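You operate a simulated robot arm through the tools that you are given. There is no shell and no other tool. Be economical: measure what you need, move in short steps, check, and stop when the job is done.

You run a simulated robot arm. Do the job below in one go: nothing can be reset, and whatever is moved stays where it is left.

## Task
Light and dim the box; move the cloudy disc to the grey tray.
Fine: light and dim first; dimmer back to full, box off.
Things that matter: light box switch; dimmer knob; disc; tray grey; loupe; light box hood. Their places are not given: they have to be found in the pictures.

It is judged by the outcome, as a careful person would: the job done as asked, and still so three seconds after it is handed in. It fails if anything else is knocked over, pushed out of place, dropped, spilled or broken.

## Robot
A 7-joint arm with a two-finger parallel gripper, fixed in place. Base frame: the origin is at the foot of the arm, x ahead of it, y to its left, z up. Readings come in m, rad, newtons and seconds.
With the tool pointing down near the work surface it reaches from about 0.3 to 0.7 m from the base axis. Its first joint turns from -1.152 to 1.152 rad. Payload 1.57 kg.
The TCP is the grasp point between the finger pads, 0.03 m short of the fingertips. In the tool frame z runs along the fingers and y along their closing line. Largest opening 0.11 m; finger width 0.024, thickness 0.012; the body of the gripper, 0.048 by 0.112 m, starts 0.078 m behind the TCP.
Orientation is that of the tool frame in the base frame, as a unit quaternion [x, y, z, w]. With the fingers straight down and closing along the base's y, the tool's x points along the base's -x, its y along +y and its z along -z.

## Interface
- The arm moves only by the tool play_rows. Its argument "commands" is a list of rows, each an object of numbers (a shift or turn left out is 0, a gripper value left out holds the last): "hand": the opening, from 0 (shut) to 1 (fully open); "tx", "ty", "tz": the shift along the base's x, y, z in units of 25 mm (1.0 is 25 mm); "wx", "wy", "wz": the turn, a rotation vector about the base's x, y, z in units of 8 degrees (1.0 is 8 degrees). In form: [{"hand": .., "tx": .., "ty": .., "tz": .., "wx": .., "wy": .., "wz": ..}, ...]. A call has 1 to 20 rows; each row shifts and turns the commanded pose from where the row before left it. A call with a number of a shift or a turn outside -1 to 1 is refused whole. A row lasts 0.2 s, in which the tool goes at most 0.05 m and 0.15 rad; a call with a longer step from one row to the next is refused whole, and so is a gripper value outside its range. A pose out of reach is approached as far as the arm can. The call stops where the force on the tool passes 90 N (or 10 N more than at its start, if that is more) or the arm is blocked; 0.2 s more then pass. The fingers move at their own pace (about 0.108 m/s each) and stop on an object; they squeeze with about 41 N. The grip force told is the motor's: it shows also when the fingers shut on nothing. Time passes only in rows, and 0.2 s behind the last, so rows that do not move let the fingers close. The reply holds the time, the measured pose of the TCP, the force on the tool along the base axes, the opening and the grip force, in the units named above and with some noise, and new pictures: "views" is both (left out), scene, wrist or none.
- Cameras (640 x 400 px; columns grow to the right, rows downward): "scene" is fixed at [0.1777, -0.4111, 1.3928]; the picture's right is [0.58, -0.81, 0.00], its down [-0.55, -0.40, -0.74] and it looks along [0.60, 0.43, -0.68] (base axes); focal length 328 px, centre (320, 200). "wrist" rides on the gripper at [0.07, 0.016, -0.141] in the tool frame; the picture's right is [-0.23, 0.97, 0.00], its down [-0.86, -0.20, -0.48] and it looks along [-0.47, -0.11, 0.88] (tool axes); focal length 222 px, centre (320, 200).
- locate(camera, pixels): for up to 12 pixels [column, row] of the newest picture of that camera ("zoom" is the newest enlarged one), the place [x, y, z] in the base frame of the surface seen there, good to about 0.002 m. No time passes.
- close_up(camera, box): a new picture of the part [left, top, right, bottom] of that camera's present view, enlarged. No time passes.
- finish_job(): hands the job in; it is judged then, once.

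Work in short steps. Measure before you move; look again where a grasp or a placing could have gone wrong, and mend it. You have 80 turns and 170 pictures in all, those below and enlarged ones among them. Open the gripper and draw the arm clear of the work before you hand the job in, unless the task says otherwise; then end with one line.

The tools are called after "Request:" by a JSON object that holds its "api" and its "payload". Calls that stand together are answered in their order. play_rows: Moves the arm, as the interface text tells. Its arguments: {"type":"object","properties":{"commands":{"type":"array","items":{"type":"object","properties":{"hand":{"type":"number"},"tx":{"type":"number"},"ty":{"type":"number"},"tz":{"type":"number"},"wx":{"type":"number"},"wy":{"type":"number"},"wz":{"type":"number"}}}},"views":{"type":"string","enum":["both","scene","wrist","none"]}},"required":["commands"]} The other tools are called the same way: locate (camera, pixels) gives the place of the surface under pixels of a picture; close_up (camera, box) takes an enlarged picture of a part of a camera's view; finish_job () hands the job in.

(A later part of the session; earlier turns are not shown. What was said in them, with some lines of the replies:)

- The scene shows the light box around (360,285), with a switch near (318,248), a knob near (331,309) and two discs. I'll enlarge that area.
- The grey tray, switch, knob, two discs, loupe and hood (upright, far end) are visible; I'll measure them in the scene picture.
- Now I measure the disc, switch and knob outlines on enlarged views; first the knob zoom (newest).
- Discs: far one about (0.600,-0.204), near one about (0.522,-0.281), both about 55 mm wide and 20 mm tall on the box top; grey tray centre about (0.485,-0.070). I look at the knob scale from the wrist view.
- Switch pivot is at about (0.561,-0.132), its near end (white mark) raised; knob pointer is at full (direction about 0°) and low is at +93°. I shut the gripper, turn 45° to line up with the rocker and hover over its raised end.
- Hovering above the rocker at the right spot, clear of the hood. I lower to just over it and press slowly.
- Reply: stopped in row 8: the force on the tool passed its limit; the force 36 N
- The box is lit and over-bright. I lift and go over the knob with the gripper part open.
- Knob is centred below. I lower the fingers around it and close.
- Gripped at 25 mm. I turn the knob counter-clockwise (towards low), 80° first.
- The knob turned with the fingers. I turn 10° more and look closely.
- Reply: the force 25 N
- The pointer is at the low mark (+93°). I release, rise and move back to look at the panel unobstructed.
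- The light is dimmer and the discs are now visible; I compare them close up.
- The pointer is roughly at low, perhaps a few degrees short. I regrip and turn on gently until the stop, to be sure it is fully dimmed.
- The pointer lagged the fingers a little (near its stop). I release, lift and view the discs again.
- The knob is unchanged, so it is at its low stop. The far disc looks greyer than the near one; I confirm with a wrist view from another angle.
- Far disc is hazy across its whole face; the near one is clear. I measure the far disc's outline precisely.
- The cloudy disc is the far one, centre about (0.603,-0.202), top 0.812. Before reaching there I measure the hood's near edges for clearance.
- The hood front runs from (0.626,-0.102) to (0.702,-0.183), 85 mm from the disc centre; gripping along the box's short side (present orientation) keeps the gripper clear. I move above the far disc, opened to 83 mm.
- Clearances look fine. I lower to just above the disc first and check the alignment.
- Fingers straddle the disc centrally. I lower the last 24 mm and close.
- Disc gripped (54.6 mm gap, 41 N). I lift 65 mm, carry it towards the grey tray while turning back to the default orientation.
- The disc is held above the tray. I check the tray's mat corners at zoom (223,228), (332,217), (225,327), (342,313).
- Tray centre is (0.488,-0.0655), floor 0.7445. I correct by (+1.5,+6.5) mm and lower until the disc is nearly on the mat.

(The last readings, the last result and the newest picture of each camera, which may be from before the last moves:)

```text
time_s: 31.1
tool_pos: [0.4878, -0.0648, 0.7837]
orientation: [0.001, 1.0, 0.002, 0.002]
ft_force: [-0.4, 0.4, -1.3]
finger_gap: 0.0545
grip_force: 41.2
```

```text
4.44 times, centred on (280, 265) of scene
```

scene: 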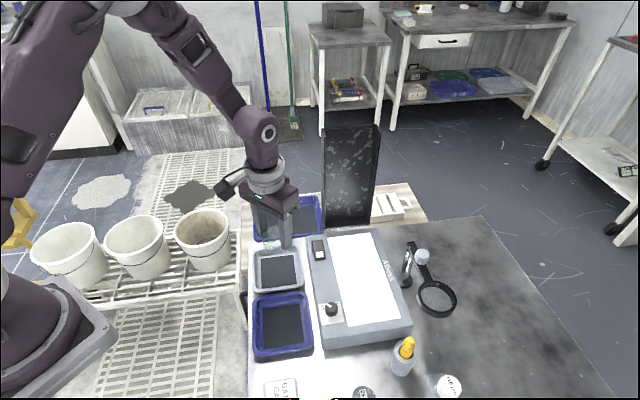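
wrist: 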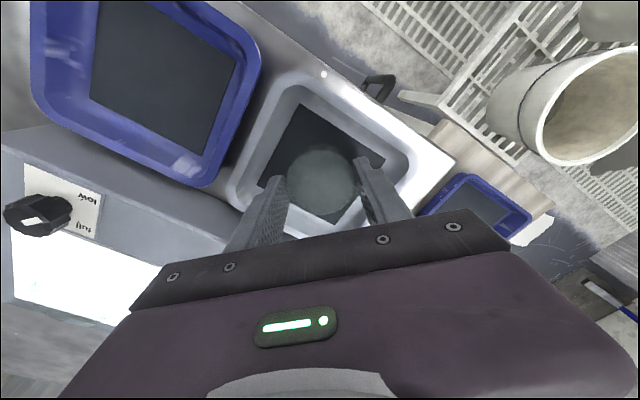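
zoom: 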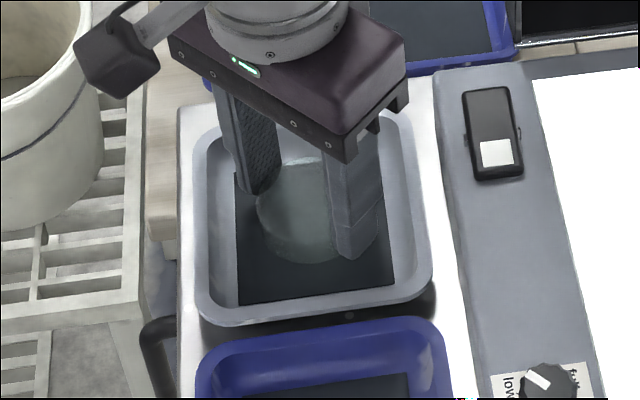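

The disc is within about a millimetre of the mat. I go down 1 mm, open slightly, then rise straight up.

Request:
{"api": "play_rows", "payload": {"commands": [{"tz": -0.04}, {}, {"hand": 0.6}, {}, {"tz": 0.3}, {"tz": 0.7}, {"tz": 0.8}, {"tz": 0.8}, {"tz": 0.8}, {"tz": 0.8}, {}]}}

Request:
{"api": "close_up", "payload": {"camera": "scene", "box": [230, 220, 330, 310]}}

```text
time_s: 33.5
tool_pos: [0.4882, -0.0636, 0.8897]
orientation: [0.002, 1.0, 0.001, 0.001]
ft_force: [0.1, -0.5, 1.3]
finger_gap: 0.066
grip_force: 0.1
```

scene: 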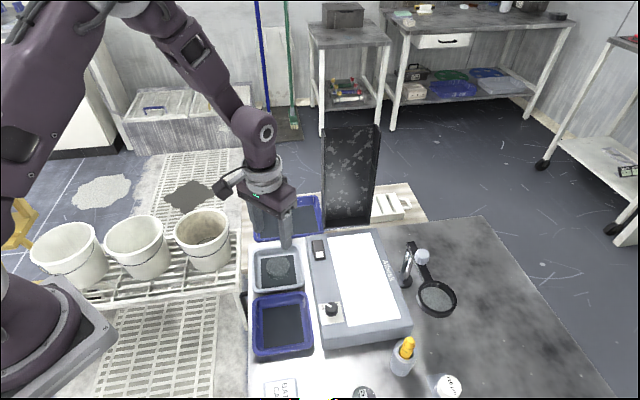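
wrist: 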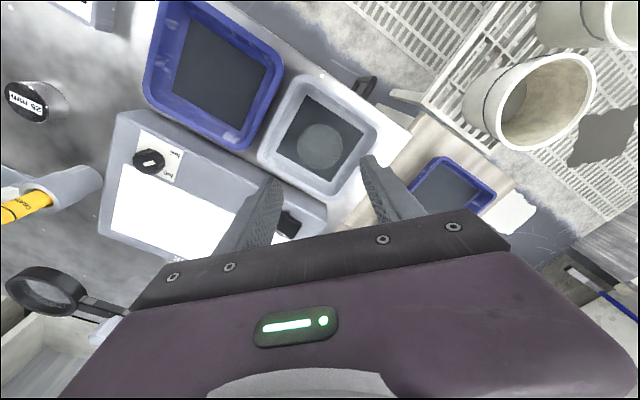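

```text
4.44 times, centred on (280, 265) of scene
```

zoom: 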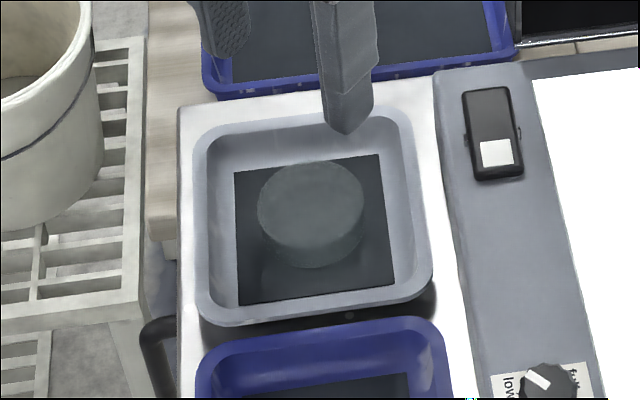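

Disc lies flat in the grey tray, visibly hazy. Now I go back to the knob to return the dimmer to full.

Request:
{"api": "play_rows", "payload": {"commands": [{"hand": 0.4, "tx": -0.156, "ty": -0.78, "wz": 0.64}, {"tx": -0.156, "ty": -0.78, "wz": 0.64}, {"tx": -0.156, "ty": -0.78, "wz": 0.64}, {"tx": -0.156, "ty": -0.78, "wz": 0.64}, {"tx": -0.156, "ty": -0.78, "wz": 0.64}, {"tx": -0.156, "ty": -0.78, "wz": 0.64}, {"tx": -0.156, "ty": -0.78, "wz": 0.64}, {"tx": -0.156, "ty": -0.78, "wz": 0.64}, {"tx": -0.156, "ty": -0.78, "wz": 0.64}, {}], "views": "wrist"}}

```text
time_s: 35.8
tool_pos: [0.4534, -0.2417, 0.8892]
orientation: [-0.391, 0.92, 0.001, 0.001]
ft_force: [-0.4, 0.4, -0.2]
finger_gap: 0.0438
grip_force: 0.1
```

wrist: 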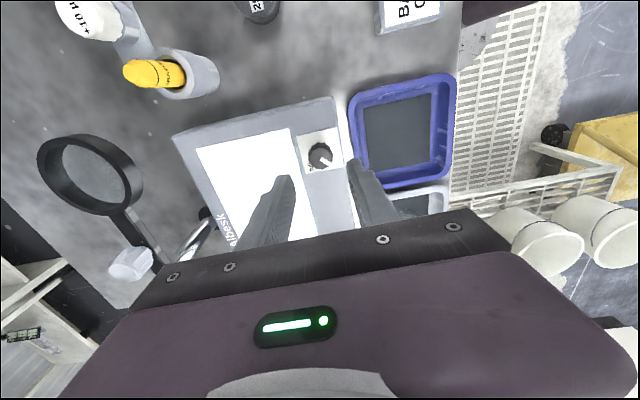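

Over the knob; a 1 mm correction, then lower, grip and turn clockwise about 96° to the full stop.

Request:
{"api": "play_rows", "payload": {"commands": [{"ty": 0.05, "tz": -0.8}, {"tz": -0.8}, {"tz": -0.85}, {"hand": 0.1}, {}, {}, {"wz": -1}, {"wz": -1}, {"wz": -1}, {"wz": -1}, {"wz": -1}, {"wz": -1}, {"wz": -1}, {"wz": -1}, {"wz": -1}, {"wz": -1}, {"wz": -0.7}, {"wz": -0.5}, {}], "views": "wrist"}}

Request:
{"api": "close_up", "payload": {"camera": "wrist", "box": [270, 130, 390, 230]}}

```text
time_s: 39.8
tool_pos: [0.4514, -0.2392, 0.8295]
orientation: [0.372, 0.928, -0.001, 0.001]
ft_force: [-12.4, -27.0, 4.3]
finger_gap: 0.0246
grip_force: 36.6
```

wrist: 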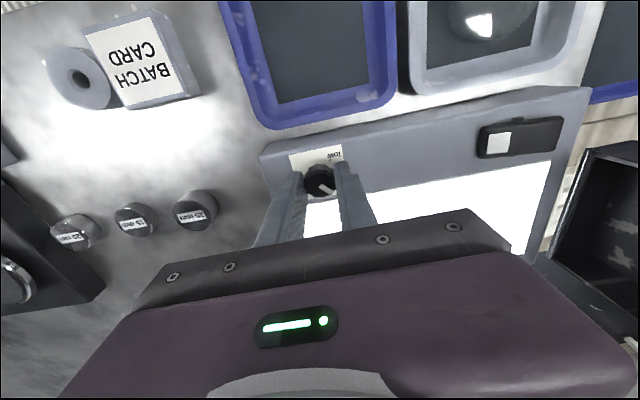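

```text
4.00 times, centred on (330, 180) of wrist
```

zoom: 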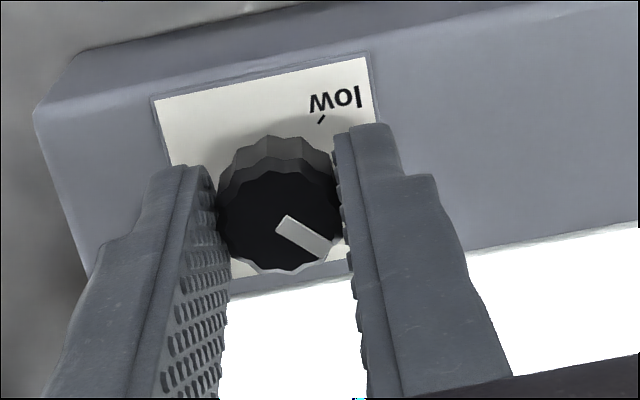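

I turn another 8° to be sure of reaching the full stop.

Request:
{"api": "play_rows", "payload": {"commands": [{"wz": -0.4}, {"wz": -0.4}, {"wz": -0.3}, {}, {"hand": 0.4}, {}, {"tz": 0.8}, {"tz": 0.8}, {"tz": 0.8}, {}], "views": "wrist"}}

Request:
{"api": "close_up", "payload": {"camera": "wrist", "box": [290, 125, 350, 180]}}

```text
time_s: 42.0
tool_pos: [0.4537, -0.2385, 0.8892]
orientation: [0.443, 0.897, 0.0, 0.002]
ft_force: [-0.4, -0.8, -0.1]
finger_gap: 0.044
grip_force: 0.0
```

wrist: 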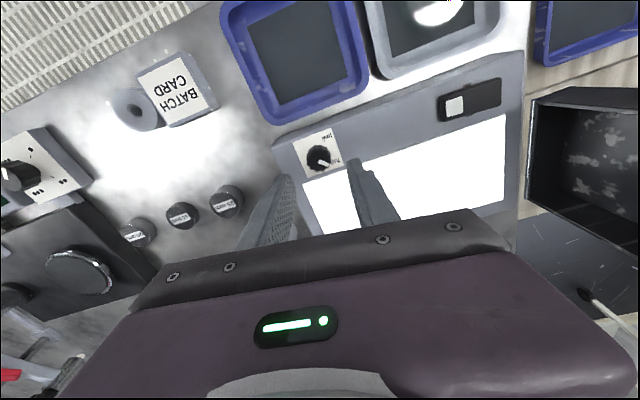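

```text
7.27 times, centred on (320, 152) of wrist
```

zoom: 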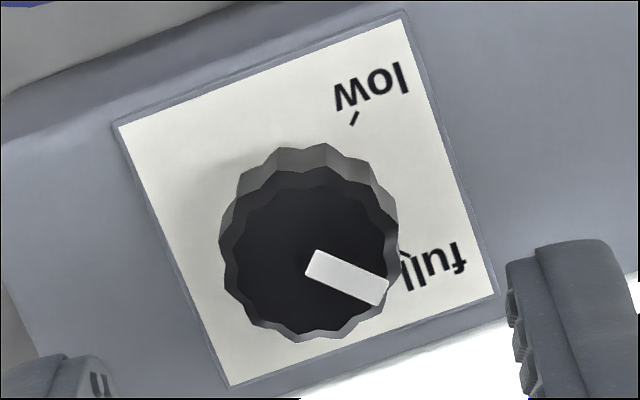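

Request:
{"api": "locate", "payload": {"camera": "zoom", "pixels": [[312, 263], [382, 293], [310, 235], [403, 255]]}}

```text
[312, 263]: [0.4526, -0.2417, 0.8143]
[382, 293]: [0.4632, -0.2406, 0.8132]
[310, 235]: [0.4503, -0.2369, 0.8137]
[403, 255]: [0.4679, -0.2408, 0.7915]
```

Pointer is back at about 0° (full). Next the far end of the rocker must be pressed; the hood is near there, so I turn the gripper to +45° (narrow side towards the hood), shut, and rise midway.

Request:
{"api": "play_rows", "payload": {"commands": [{"hand": 0, "tz": 0.6, "wz": 0.94}, {"tz": 0.6, "wz": 0.94}, {"wz": 0.94}, {"wz": 0.94}, {"wz": 0.94}, {"wz": 0.94}, {"wz": 0.94}, {"wz": 0.94}, {"wz": 0.94}, {"wz": 0.94, "ty": 0.6}, {"wz": 0.94, "ty": 0.6}, {"wz": 0.94, "ty": 0.6}, {"wz": 0.92, "ty": 0.6}, {"ty": 0.8}, {"ty": 0.8}, {}]}}

Request:
{"api": "close_up", "payload": {"camera": "scene", "box": [310, 290, 360, 330]}}

Request:
{"api": "close_up", "payload": {"camera": "scene", "box": [300, 230, 360, 270]}}

```text
time_s: 45.4
tool_pos: [0.4522, -0.1378, 0.9199]
orientation: [-0.384, 0.923, 0.002, 0.001]
ft_force: [0.5, 0.1, -0.2]
finger_gap: 0.0
grip_force: 21.1
```

scene: 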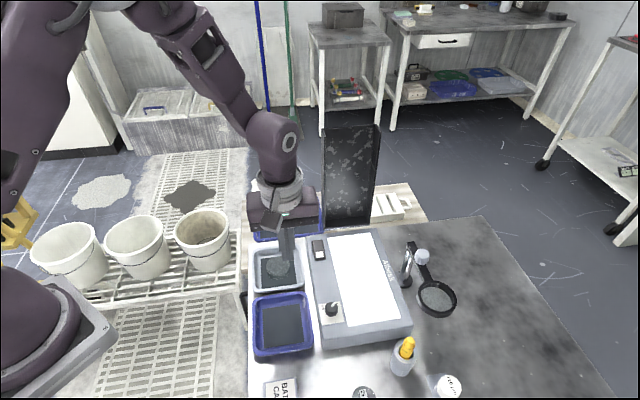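
wrist: 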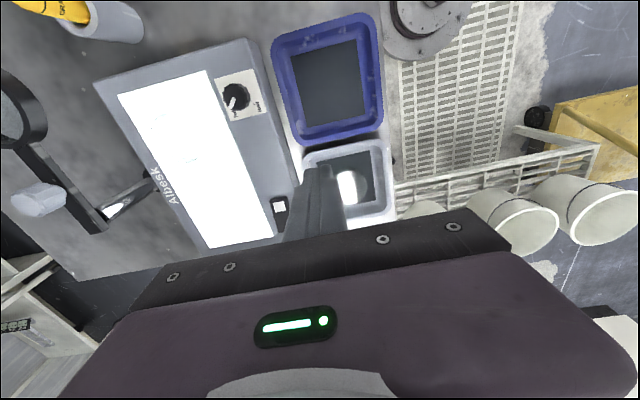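

```text
10.00 times, centred on (335, 310) of scene
```

zoom: 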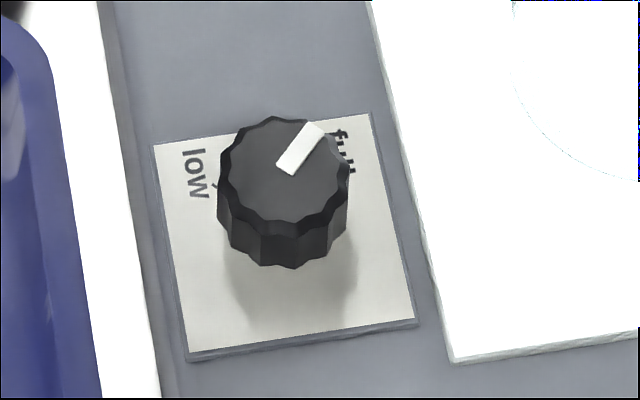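

```text
10.00 times, centred on (330, 250) of scene
```

zoom: 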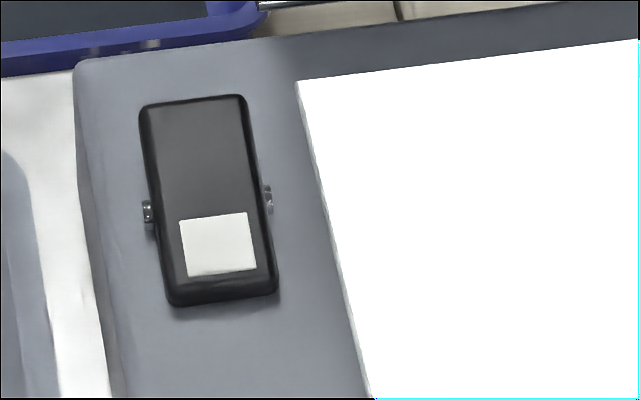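

The knob picture is identical to the start, so it is at full; the rocker's far end is now raised. I measure the rocker.

Request:
{"api": "locate", "payload": {"camera": "zoom", "pixels": [[155, 110], [235, 103], [195, 105], [200, 150], [205, 200], [215, 245], [220, 285], [190, 97]]}}

```text
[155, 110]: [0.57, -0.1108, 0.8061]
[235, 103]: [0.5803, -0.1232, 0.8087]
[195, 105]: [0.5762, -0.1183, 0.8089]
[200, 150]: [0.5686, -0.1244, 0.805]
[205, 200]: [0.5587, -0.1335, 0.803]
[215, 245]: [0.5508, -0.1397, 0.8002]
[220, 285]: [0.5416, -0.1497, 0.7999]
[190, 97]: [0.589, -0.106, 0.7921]
```

The raised far end is at (0.576,-0.118,0.808). I go over it with a 10° tilt that leans the gripper away from the hood.

Request:
{"api": "play_rows", "payload": {"commands": [{"wx": 0.45, "wy": -0.43}, {"wx": 0.45, "wy": -0.43}, {"tx": 0.674, "ty": 0.079}, {"tx": 0.674, "ty": 0.079}, {"tx": 0.674, "ty": 0.079}, {"tx": 0.674, "ty": 0.079}, {"tx": 0.674, "ty": 0.079}, {"tx": 0.674, "ty": 0.079}, {"tx": 0.674, "ty": 0.079}, {}]}}

Request:
{"api": "close_up", "payload": {"camera": "scene", "box": [280, 140, 400, 270]}}

```text
time_s: 47.5
tool_pos: [0.5721, -0.125, 0.9178]
orientation: [-0.382, 0.92, 0.036, 0.081]
ft_force: [-0.5, -0.3, 0.6]
finger_gap: 0.0003
grip_force: 21.2
```

scene: 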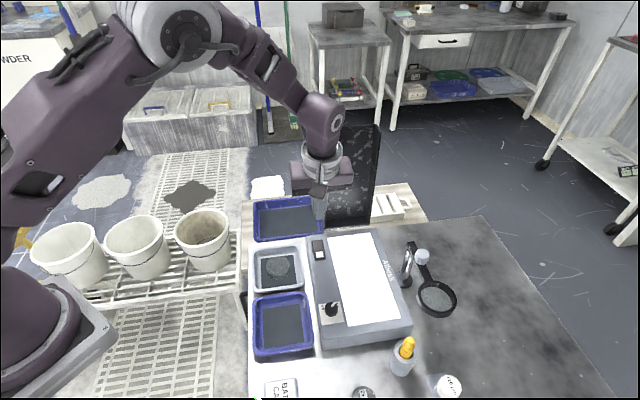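
wrist: 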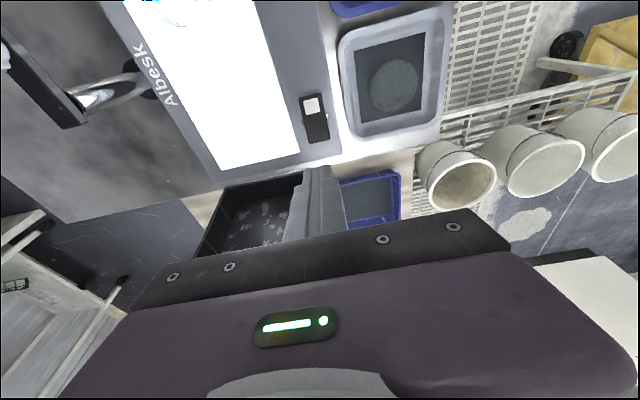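

```text
3.08 times, centred on (340, 205) of scene
```

zoom: 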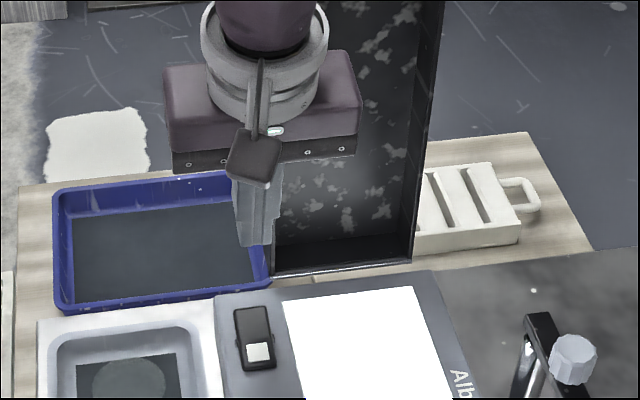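

Tilt is as wanted and the gripper leans away from the hood. I lower and press gently.

Request:
{"api": "play_rows", "payload": {"commands": [{"tz": -0.8}, {"tz": -0.8}, {"tz": -0.8}, {"tz": -0.5}, {"tz": -0.16}, {"tz": -0.12}, {"tz": -0.1}, {"tz": -0.1}, {}]}}

```text
time_s: 49.5
tool_pos: [0.5718, -0.1236, 0.8336]
orientation: [-0.382, 0.92, 0.036, 0.081]
ft_force: [1.2, 1.6, 2.5]
finger_gap: 0.0001
grip_force: 21.0
```

scene: 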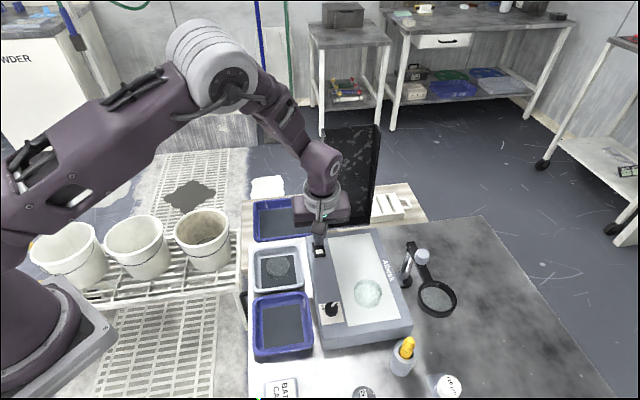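
wrist: 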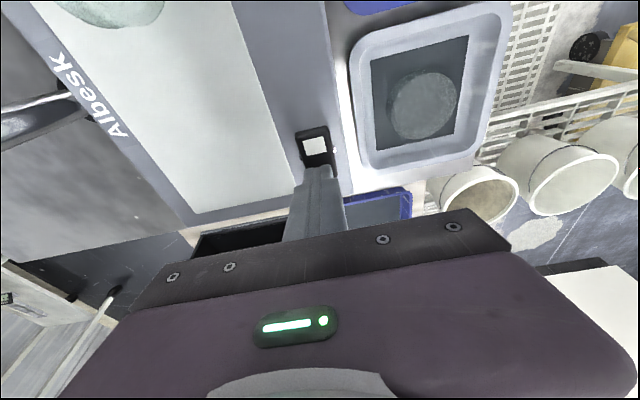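

The light went out. I lift straight up, back away with the gripper opened, and check everything.

Request:
{"api": "play_rows", "payload": {"commands": [{"tz": 0.6}, {"tz": 0.8}, {"tz": 0.8}, {"tz": 0.8}, {"tx": -0.8, "ty": 0.2, "tz": 0.5}, {"tx": -0.8, "ty": 0.2, "tz": 0.5}, {"tx": -0.8, "ty": 0.2, "tz": 0.8}, {"tx": -0.8, "ty": 0.3, "tz": 0.8, "hand": 0.6}, {"tx": -0.8, "ty": 0.4, "tz": 0.8}, {"tx": -0.8, "ty": 0.8, "tz": 0.8}, {"tx": -0.8, "ty": 0.8, "tz": 0.8}, {"tx": -0.8, "ty": 0.8, "tz": 0.8}, {}], "views": "scene"}}

Request:
{"api": "close_up", "payload": {"camera": "scene", "box": [240, 180, 480, 360]}}

Request:
{"api": "close_up", "payload": {"camera": "scene", "box": [300, 230, 360, 270]}}

```text
time_s: 52.4
tool_pos: [0.4105, -0.0322, 1.0542]
orientation: [-0.382, 0.92, 0.036, 0.08]
ft_force: [0.1, 0.5, -0.4]
finger_gap: 0.0661
grip_force: 0.1
```

scene: 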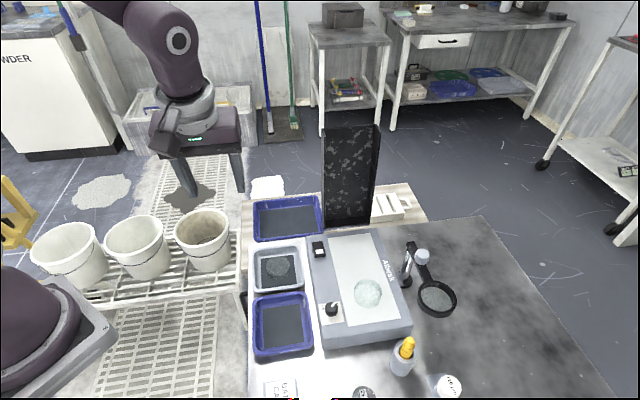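

```text
2.22 times, centred on (360, 270) of scene
```

zoom: 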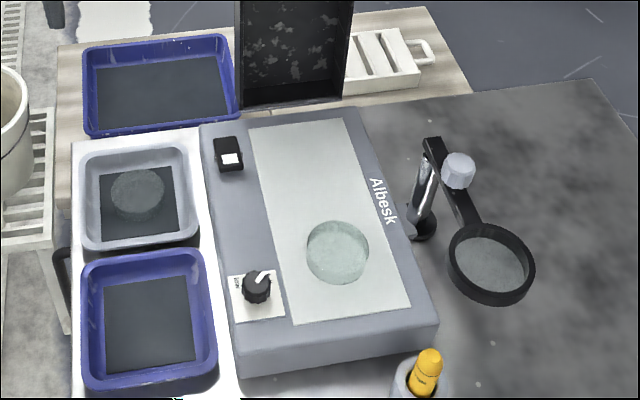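

```text
10.00 times, centred on (330, 250) of scene
```

zoom: 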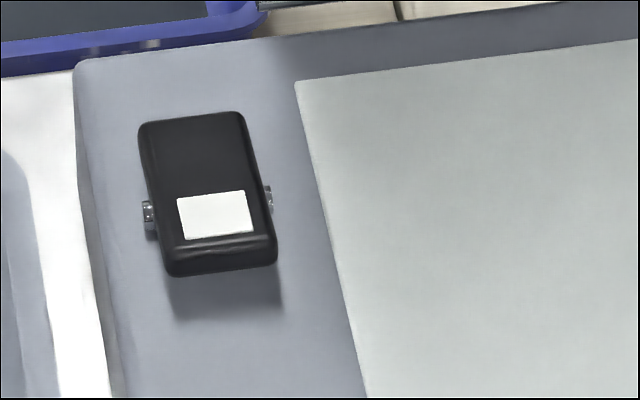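

The rocker is back in its off position, the knob is at full, and the cloudy disc lies flat in the grey tray. The loupe, hood, near disc and trays have not moved, and the arm is clear with the gripper open, so I hand it in.

Request:
{"api": "finish_job", "payload": {}}

```text
The job is handed in.
```

Job handed in: I lit and dimmed the box, moved the cloudy disc (the far one) to the grey tray, turned the dimmer back to full and switched the box off; nothing else was moved.
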